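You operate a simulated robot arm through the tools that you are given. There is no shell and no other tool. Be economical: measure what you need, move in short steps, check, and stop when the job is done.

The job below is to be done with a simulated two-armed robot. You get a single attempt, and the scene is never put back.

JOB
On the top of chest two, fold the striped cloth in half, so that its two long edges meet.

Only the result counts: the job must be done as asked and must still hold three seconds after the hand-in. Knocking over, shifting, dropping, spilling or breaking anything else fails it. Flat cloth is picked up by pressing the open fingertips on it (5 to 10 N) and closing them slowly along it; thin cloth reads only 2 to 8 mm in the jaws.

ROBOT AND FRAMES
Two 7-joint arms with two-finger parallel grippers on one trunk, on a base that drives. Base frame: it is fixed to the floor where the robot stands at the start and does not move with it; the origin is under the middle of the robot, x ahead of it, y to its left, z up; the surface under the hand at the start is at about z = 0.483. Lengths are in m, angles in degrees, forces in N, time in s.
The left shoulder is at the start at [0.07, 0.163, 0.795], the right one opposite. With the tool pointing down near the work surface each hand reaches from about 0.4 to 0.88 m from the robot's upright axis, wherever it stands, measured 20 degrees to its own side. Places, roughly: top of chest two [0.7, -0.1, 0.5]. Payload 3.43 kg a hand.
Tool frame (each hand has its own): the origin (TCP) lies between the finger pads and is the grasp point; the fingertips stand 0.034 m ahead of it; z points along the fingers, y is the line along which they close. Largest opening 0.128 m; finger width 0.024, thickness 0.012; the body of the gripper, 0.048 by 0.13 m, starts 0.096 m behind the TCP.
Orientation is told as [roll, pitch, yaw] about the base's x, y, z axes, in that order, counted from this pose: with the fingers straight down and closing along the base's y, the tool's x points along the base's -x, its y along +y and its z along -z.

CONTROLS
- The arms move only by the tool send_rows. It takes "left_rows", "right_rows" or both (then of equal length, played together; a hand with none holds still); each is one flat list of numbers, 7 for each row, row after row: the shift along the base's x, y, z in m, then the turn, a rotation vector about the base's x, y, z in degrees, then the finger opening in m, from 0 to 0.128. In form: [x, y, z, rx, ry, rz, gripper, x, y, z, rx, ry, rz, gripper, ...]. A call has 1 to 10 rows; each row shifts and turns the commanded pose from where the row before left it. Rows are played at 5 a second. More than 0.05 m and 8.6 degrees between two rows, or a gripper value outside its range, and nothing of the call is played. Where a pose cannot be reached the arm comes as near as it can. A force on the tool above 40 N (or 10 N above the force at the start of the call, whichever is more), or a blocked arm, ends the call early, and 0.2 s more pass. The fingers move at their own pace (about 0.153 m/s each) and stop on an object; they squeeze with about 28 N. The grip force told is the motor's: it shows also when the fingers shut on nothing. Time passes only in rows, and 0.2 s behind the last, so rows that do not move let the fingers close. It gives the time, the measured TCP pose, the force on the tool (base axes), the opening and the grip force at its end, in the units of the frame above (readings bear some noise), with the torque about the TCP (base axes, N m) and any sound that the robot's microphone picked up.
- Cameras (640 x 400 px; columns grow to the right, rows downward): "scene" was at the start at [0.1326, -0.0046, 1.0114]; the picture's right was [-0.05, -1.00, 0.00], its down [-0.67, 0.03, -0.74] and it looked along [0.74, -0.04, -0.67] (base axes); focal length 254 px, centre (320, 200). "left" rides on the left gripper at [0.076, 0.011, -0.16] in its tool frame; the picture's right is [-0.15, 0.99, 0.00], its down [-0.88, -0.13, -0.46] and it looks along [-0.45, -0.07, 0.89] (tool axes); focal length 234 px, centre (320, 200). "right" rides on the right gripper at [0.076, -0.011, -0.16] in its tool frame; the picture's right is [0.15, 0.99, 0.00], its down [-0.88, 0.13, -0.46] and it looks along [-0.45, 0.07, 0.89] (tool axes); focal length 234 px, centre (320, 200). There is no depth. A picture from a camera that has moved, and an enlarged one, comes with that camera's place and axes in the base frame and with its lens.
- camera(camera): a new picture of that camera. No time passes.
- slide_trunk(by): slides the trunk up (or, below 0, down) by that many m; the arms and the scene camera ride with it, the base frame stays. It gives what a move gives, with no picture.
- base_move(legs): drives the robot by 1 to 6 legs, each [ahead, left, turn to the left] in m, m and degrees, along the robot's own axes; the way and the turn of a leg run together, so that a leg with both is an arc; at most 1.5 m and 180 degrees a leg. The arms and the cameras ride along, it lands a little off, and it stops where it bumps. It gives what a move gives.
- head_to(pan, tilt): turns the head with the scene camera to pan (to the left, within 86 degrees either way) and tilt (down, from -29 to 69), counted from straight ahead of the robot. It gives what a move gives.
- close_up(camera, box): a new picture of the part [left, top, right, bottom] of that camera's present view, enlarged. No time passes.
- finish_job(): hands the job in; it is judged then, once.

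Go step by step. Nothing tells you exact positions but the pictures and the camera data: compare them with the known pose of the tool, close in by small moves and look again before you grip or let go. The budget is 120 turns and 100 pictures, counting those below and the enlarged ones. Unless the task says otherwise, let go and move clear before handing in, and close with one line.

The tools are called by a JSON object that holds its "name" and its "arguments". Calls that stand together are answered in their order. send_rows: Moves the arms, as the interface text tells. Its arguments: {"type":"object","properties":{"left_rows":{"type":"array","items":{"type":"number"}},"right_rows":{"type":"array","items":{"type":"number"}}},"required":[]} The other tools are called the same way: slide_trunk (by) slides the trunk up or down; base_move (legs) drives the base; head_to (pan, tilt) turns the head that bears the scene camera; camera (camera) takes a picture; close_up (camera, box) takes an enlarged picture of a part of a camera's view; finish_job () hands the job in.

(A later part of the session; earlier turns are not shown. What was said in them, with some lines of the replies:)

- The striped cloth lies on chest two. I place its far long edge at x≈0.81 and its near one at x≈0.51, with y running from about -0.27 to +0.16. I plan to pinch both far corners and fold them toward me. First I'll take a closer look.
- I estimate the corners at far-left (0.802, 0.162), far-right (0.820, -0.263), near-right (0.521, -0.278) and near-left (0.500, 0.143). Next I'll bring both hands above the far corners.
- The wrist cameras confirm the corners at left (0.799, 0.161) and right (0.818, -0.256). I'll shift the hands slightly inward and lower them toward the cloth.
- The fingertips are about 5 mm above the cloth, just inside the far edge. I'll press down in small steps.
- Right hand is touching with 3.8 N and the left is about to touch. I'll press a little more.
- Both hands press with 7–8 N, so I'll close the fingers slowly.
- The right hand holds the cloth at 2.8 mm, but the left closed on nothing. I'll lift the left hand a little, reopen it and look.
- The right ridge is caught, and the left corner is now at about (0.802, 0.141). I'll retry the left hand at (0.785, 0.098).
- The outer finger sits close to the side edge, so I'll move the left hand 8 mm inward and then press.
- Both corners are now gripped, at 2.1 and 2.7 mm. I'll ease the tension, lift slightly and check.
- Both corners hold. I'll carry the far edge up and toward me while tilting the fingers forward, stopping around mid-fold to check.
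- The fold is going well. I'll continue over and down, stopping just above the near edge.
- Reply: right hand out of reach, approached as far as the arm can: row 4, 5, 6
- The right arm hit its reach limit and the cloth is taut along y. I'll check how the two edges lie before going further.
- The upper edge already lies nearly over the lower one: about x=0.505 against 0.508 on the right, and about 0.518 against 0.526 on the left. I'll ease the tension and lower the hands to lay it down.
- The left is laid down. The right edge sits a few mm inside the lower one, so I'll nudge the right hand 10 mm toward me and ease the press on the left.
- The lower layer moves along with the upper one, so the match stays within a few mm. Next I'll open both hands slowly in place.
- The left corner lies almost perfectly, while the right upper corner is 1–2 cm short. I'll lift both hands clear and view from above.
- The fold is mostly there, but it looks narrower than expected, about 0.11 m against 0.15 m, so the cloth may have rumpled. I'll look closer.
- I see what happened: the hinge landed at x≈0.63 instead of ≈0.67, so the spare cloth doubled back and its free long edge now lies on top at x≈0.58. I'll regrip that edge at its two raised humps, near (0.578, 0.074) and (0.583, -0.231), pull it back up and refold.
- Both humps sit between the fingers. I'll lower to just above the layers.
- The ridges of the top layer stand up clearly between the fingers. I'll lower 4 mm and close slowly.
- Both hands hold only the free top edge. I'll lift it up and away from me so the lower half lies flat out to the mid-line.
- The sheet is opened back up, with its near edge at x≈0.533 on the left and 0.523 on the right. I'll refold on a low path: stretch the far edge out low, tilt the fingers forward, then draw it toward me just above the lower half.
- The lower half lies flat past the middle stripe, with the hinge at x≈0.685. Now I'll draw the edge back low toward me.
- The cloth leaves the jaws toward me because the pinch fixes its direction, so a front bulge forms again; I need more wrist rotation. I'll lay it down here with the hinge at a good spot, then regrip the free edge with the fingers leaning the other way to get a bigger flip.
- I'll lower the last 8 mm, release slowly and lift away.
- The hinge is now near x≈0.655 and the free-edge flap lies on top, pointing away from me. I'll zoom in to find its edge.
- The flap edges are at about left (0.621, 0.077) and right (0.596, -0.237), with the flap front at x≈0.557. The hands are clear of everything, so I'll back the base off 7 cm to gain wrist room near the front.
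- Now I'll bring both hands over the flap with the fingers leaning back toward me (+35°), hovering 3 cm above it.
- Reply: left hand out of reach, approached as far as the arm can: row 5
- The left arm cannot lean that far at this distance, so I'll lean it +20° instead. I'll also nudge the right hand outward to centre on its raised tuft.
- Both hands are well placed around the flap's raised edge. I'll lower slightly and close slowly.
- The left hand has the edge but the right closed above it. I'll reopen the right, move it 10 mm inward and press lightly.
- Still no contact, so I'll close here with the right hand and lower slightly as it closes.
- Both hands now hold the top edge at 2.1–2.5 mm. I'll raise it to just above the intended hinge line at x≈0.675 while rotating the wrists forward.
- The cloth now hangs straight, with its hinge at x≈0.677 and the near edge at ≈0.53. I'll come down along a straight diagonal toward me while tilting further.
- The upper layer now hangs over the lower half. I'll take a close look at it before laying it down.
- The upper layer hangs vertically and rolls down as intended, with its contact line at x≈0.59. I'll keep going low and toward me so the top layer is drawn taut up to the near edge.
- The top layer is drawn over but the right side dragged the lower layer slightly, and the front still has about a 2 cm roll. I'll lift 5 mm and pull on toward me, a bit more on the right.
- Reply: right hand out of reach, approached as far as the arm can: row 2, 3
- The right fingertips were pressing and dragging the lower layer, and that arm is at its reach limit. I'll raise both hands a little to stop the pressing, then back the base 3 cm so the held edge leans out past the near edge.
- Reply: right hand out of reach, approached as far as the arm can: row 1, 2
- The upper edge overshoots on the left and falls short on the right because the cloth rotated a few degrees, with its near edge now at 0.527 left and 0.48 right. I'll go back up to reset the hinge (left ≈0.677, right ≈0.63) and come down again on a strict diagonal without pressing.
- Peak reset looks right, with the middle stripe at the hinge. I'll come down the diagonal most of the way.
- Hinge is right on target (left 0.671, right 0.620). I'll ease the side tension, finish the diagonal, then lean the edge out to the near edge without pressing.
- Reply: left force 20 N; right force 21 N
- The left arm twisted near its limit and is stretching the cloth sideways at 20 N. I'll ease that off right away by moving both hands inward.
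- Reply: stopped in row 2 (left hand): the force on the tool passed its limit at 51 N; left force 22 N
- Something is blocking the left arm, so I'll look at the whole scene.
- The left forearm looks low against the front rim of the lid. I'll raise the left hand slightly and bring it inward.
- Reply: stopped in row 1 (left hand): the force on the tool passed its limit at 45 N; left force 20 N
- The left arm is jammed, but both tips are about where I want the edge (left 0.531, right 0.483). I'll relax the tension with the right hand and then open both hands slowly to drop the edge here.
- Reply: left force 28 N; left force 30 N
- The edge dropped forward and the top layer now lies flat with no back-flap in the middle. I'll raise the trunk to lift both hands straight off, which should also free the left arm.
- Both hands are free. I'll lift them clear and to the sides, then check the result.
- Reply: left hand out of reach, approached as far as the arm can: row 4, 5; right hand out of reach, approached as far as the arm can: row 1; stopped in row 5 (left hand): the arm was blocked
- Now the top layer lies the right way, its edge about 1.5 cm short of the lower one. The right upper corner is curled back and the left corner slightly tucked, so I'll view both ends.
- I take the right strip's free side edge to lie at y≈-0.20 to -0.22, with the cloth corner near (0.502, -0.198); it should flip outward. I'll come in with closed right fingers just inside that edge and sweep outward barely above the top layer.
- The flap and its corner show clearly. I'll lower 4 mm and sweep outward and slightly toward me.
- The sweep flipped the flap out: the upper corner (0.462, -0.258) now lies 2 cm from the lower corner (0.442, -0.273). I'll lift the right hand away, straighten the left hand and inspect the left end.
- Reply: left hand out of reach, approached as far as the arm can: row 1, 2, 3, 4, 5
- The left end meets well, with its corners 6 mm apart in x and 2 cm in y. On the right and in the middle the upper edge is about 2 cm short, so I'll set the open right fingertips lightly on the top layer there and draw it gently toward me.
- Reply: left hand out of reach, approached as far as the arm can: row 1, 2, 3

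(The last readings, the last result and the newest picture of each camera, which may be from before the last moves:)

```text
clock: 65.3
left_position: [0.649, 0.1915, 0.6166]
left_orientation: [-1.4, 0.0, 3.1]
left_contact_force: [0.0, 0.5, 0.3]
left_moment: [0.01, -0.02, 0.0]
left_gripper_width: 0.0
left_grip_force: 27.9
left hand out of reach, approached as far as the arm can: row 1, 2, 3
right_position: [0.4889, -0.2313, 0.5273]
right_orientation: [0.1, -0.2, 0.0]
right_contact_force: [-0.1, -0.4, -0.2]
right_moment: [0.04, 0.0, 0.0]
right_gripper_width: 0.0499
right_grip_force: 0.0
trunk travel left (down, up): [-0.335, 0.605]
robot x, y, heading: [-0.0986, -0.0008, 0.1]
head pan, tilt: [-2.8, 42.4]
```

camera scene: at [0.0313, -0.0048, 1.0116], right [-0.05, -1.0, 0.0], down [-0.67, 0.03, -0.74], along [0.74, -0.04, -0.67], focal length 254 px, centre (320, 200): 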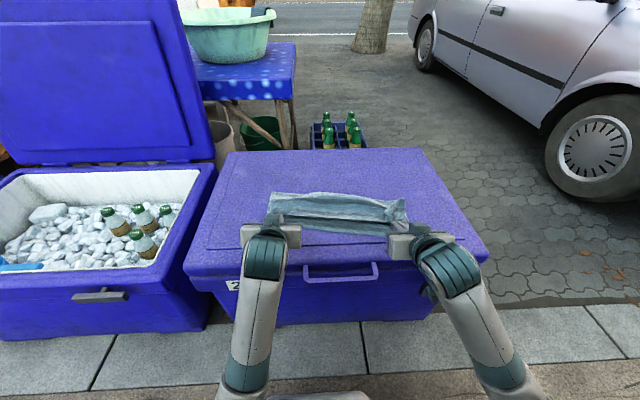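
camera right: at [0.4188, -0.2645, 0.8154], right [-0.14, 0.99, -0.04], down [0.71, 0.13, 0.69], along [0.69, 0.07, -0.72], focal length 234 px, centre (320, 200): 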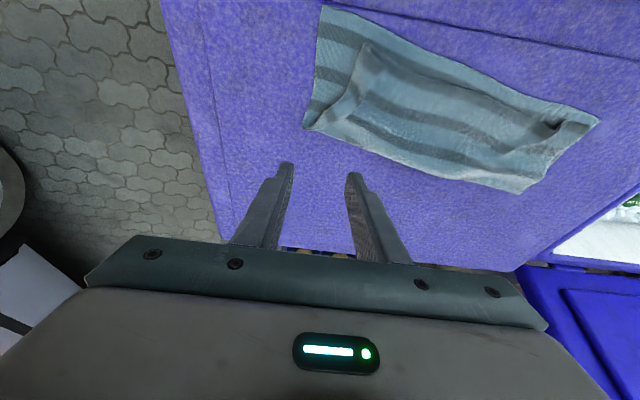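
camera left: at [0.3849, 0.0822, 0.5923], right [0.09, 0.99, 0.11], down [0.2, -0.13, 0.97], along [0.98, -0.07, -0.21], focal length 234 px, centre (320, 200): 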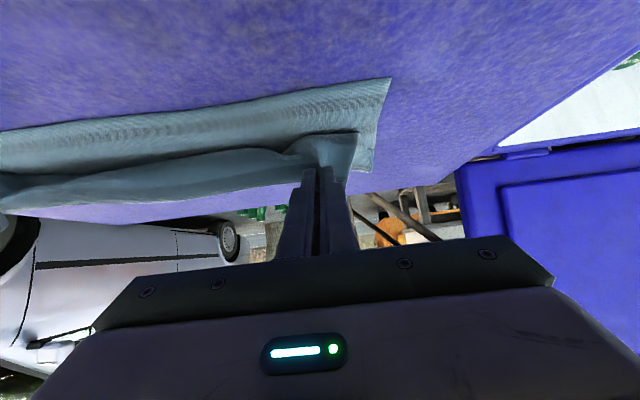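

{"name": "send_rows", "arguments": {"right_rows": [0, 0, -0.003, 0, 0, 0, 0.05, 0, 0, -0.002, 0, 0, 0, 0.05, 0, 0, 0, 0, 0, 0, 0.05]}}

```text
clock: 66.1
left_position: [0.6495, 0.1913, 0.6165]
left_orientation: [-1.5, 0.0, 3.1]
left_contact_force: [0.5, -1.1, 1.2]
left_moment: [0.02, 0.0, -0.01]
left_gripper_width: 0.0004
left_grip_force: 28.3
right_position: [0.4897, -0.2307, 0.5235]
right_orientation: [0.2, -0.1, 0.1]
right_contact_force: [0.9, -0.2, -0.5]
right_moment: [-0.02, 0.0, -0.05]
right_gripper_width: 0.05
right_grip_force: 0.0
trunk travel left (down, up): [-0.335, 0.605]
robot x, y, heading: [-0.0998, 0.0017, 0.1]
head pan, tilt: [-2.8, 42.4]
```

{"name": "send_rows", "arguments": {"right_rows": [0, 0, -0.0025, 0, 0, 0, 0.05, 0, 0, 0, 0, 0, 0, 0.05]}}

```text
clock: 66.7
left_position: [0.6488, 0.1901, 0.6157]
left_orientation: [-1.4, 0.0, 3.0]
left_contact_force: [-0.2, -0.9, 0.6]
left_moment: [0.0, 0.05, 0.01]
left_gripper_width: 0.0
left_grip_force: 27.9
right_position: [0.4905, -0.2324, 0.5212]
right_orientation: [0.1, -0.1, 0.0]
right_contact_force: [0.2, -0.2, 1.3]
right_moment: [0.01, 0.02, 0.0]
right_gripper_width: 0.0501
right_grip_force: 0.1
trunk travel left (down, up): [-0.335, 0.605]
robot x, y, heading: [-0.1014, -0.0034, 0.1]
head pan, tilt: [-2.8, 42.4]
```

Light contact now at 1.3 N. I'll add a hair of pressure and draw 2 cm toward me and slightly outward.

{"name": "send_rows", "arguments": {"right_rows": [0, 0, -0.001, 0, 0, 0, 0.05, -0.005, -0.003, 0, 0, 0, 0, 0.05, -0.005, -0.003, 0, 0, 0, 0, 0.05, -0.005, -0.003, 0, 0, 0, 0, 0.05, -0.005, -0.002, 0, 0, 0, 0, 0.05, 0, 0, 0, 0, 0, 0, 0.05]}}

{"name": "close_up", "arguments": {"camera": "right", "box": [160, 60, 480, 260]}}

```text
clock: 68.1
left_position: [0.6483, 0.1898, 0.617]
left_orientation: [-1.5, -0.1, 3.1]
left_contact_force: [-0.6, 0.4, 0.1]
left_moment: [0.03, 0.0, 0.03]
left_gripper_width: 0.0
left_grip_force: 27.7
right_position: [0.4687, -0.2425, 0.5195]
right_orientation: [0.1, -0.1, 0.0]
right_contact_force: [2.3, 0.9, 7.7]
right_moment: [0.0, -0.06, -0.01]
right_gripper_width: 0.05
right_grip_force: 0.0
trunk travel left (down, up): [-0.335, 0.605]
robot x, y, heading: [-0.0995, 0.0003, 0.1]
head pan, tilt: [-2.8, 42.4]
```

```text
2.00 times, centred on (320, 160) of right
camera zoom: at [0.3932, -0.2537, 0.6795], right [-0.15, 0.99, 0.0], down [0.88, 0.13, 0.46], along [0.45, 0.07, -0.89], focal length 468 px, centre (320, 280)
```

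zoom: 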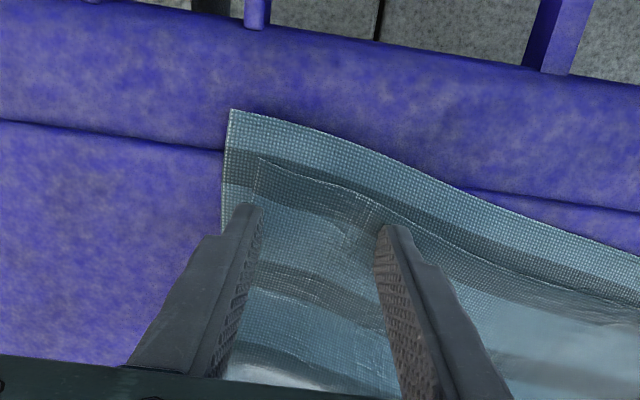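

Both layers moved together, so further dragging won't close the gap and risks disturbing the fold. I'll lift the right hand clear and check the result.

{"name": "send_rows", "arguments": {"right_rows": [0, 0, 0.02, 0, 0, 0, 0.05, 0, 0, 0.04, 0, 0, 0, 0.05, 0, -0.02, 0.04, 0, 0, 0, 0.05, 0, -0.035, 0.02, 0, 0, 0, 0.05, 0, -0.035, 0, 0, 0, 0, 0.05, 0, 0, 0, 0, 0, 0, 0.05]}}

{"name": "close_up", "arguments": {"camera": "scene", "box": [250, 180, 410, 260]}}

```text
clock: 69.5
left_position: [0.6486, 0.1895, 0.6152]
left_orientation: [-1.5, 0.0, 3.1]
left_contact_force: [0.9, 0.1, -0.2]
left_moment: [0.01, 0.02, -0.01]
left_gripper_width: 0.0002
left_grip_force: 28.1
right_position: [0.47, -0.3324, 0.6408]
right_orientation: [0.1, 0.0, 0.0]
right_contact_force: [0.1, -0.1, 0.2]
right_moment: [0.02, 0.03, -0.01]
right_gripper_width: 0.05
right_grip_force: 0.1
trunk travel left (down, up): [-0.335, 0.605]
robot x, y, heading: [-0.0981, 0.0014, 0.1]
head pan, tilt: [-2.8, 42.4]
```

```text
4.00 times, centred on (330, 220) of scene
camera zoom: at [0.0327, -0.0049, 1.0714], right [-0.05, -1.0, 0.0], down [-0.67, 0.03, -0.74], along [0.74, -0.04, -0.67], focal length 1017 px, centre (280, 120)
```

zoom: 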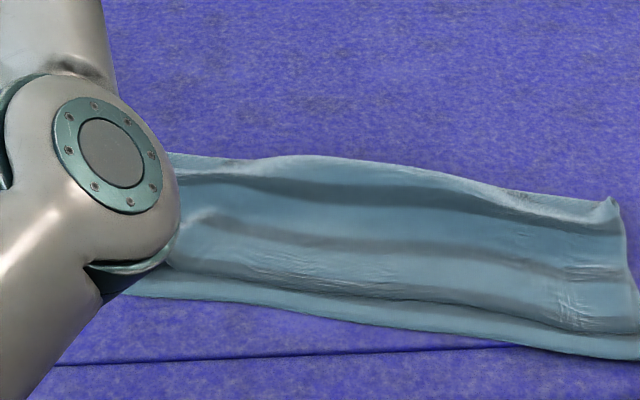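

The fold looks good: one straight hinge, with the upper edge within about 1.5–2 cm of the lower edge along its length. The left elbow hangs over the cloth, so I'll raise the trunk to bring everything clear.

{"name": "slide_trunk", "arguments": {"by": 0.15}}

{"name": "camera", "arguments": {"camera": "scene"}}

```text
clock: 71.2
left_position: [0.6493, 0.19, 0.7654]
left_orientation: [-1.5, 0.0, 3.1]
left_contact_force: [-1.1, 0.2, 0.7]
left_moment: [0.03, 0.01, 0.0]
left_gripper_width: 0.0
left_grip_force: 27.9
right_position: [0.4684, -0.3324, 0.7893]
right_orientation: [0.1, -0.1, 0.0]
right_contact_force: [0.1, 0.5, -1.3]
right_moment: [0.03, 0.0, -0.01]
right_gripper_width: 0.05
right_grip_force: 0.0
trunk travel left (down, up): [-0.485, 0.455]
robot x, y, heading: [-0.1005, -0.0016, -0.0]
head pan, tilt: [-2.8, 42.4]
```

```text
2 pictures are left
camera scene: at [0.033, -0.0051, 1.2213], right [-0.05, -1.0, 0.0], down [-0.67, 0.03, -0.74], along [0.74, -0.04, -0.67], focal length 254 px, centre (320, 200)
```

scene: 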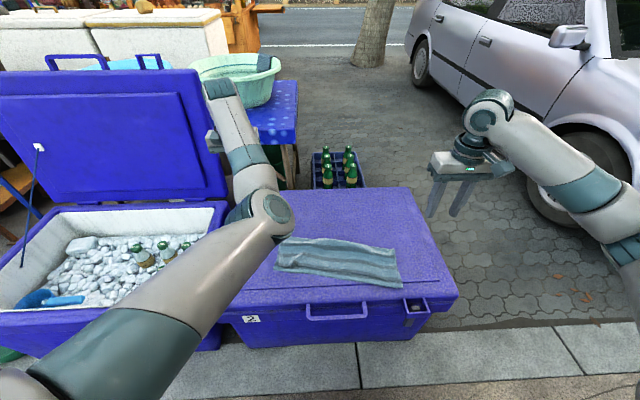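

The cloth lies folded on chest two, both arms are well clear, and nothing else looks disturbed. I'm handing it in.

{"name": "finish_job", "arguments": {}}

```text
The job is handed in.
```

The striped cloth is folded in half lengthwise on chest two and handed in, but its long edges don't meet exactly. They are about 6 mm apart at the left end and 1.5–2 cm apart in the middle and at the right end. The cloth also ended up slightly turned and closer to the front of the lid than where it started.
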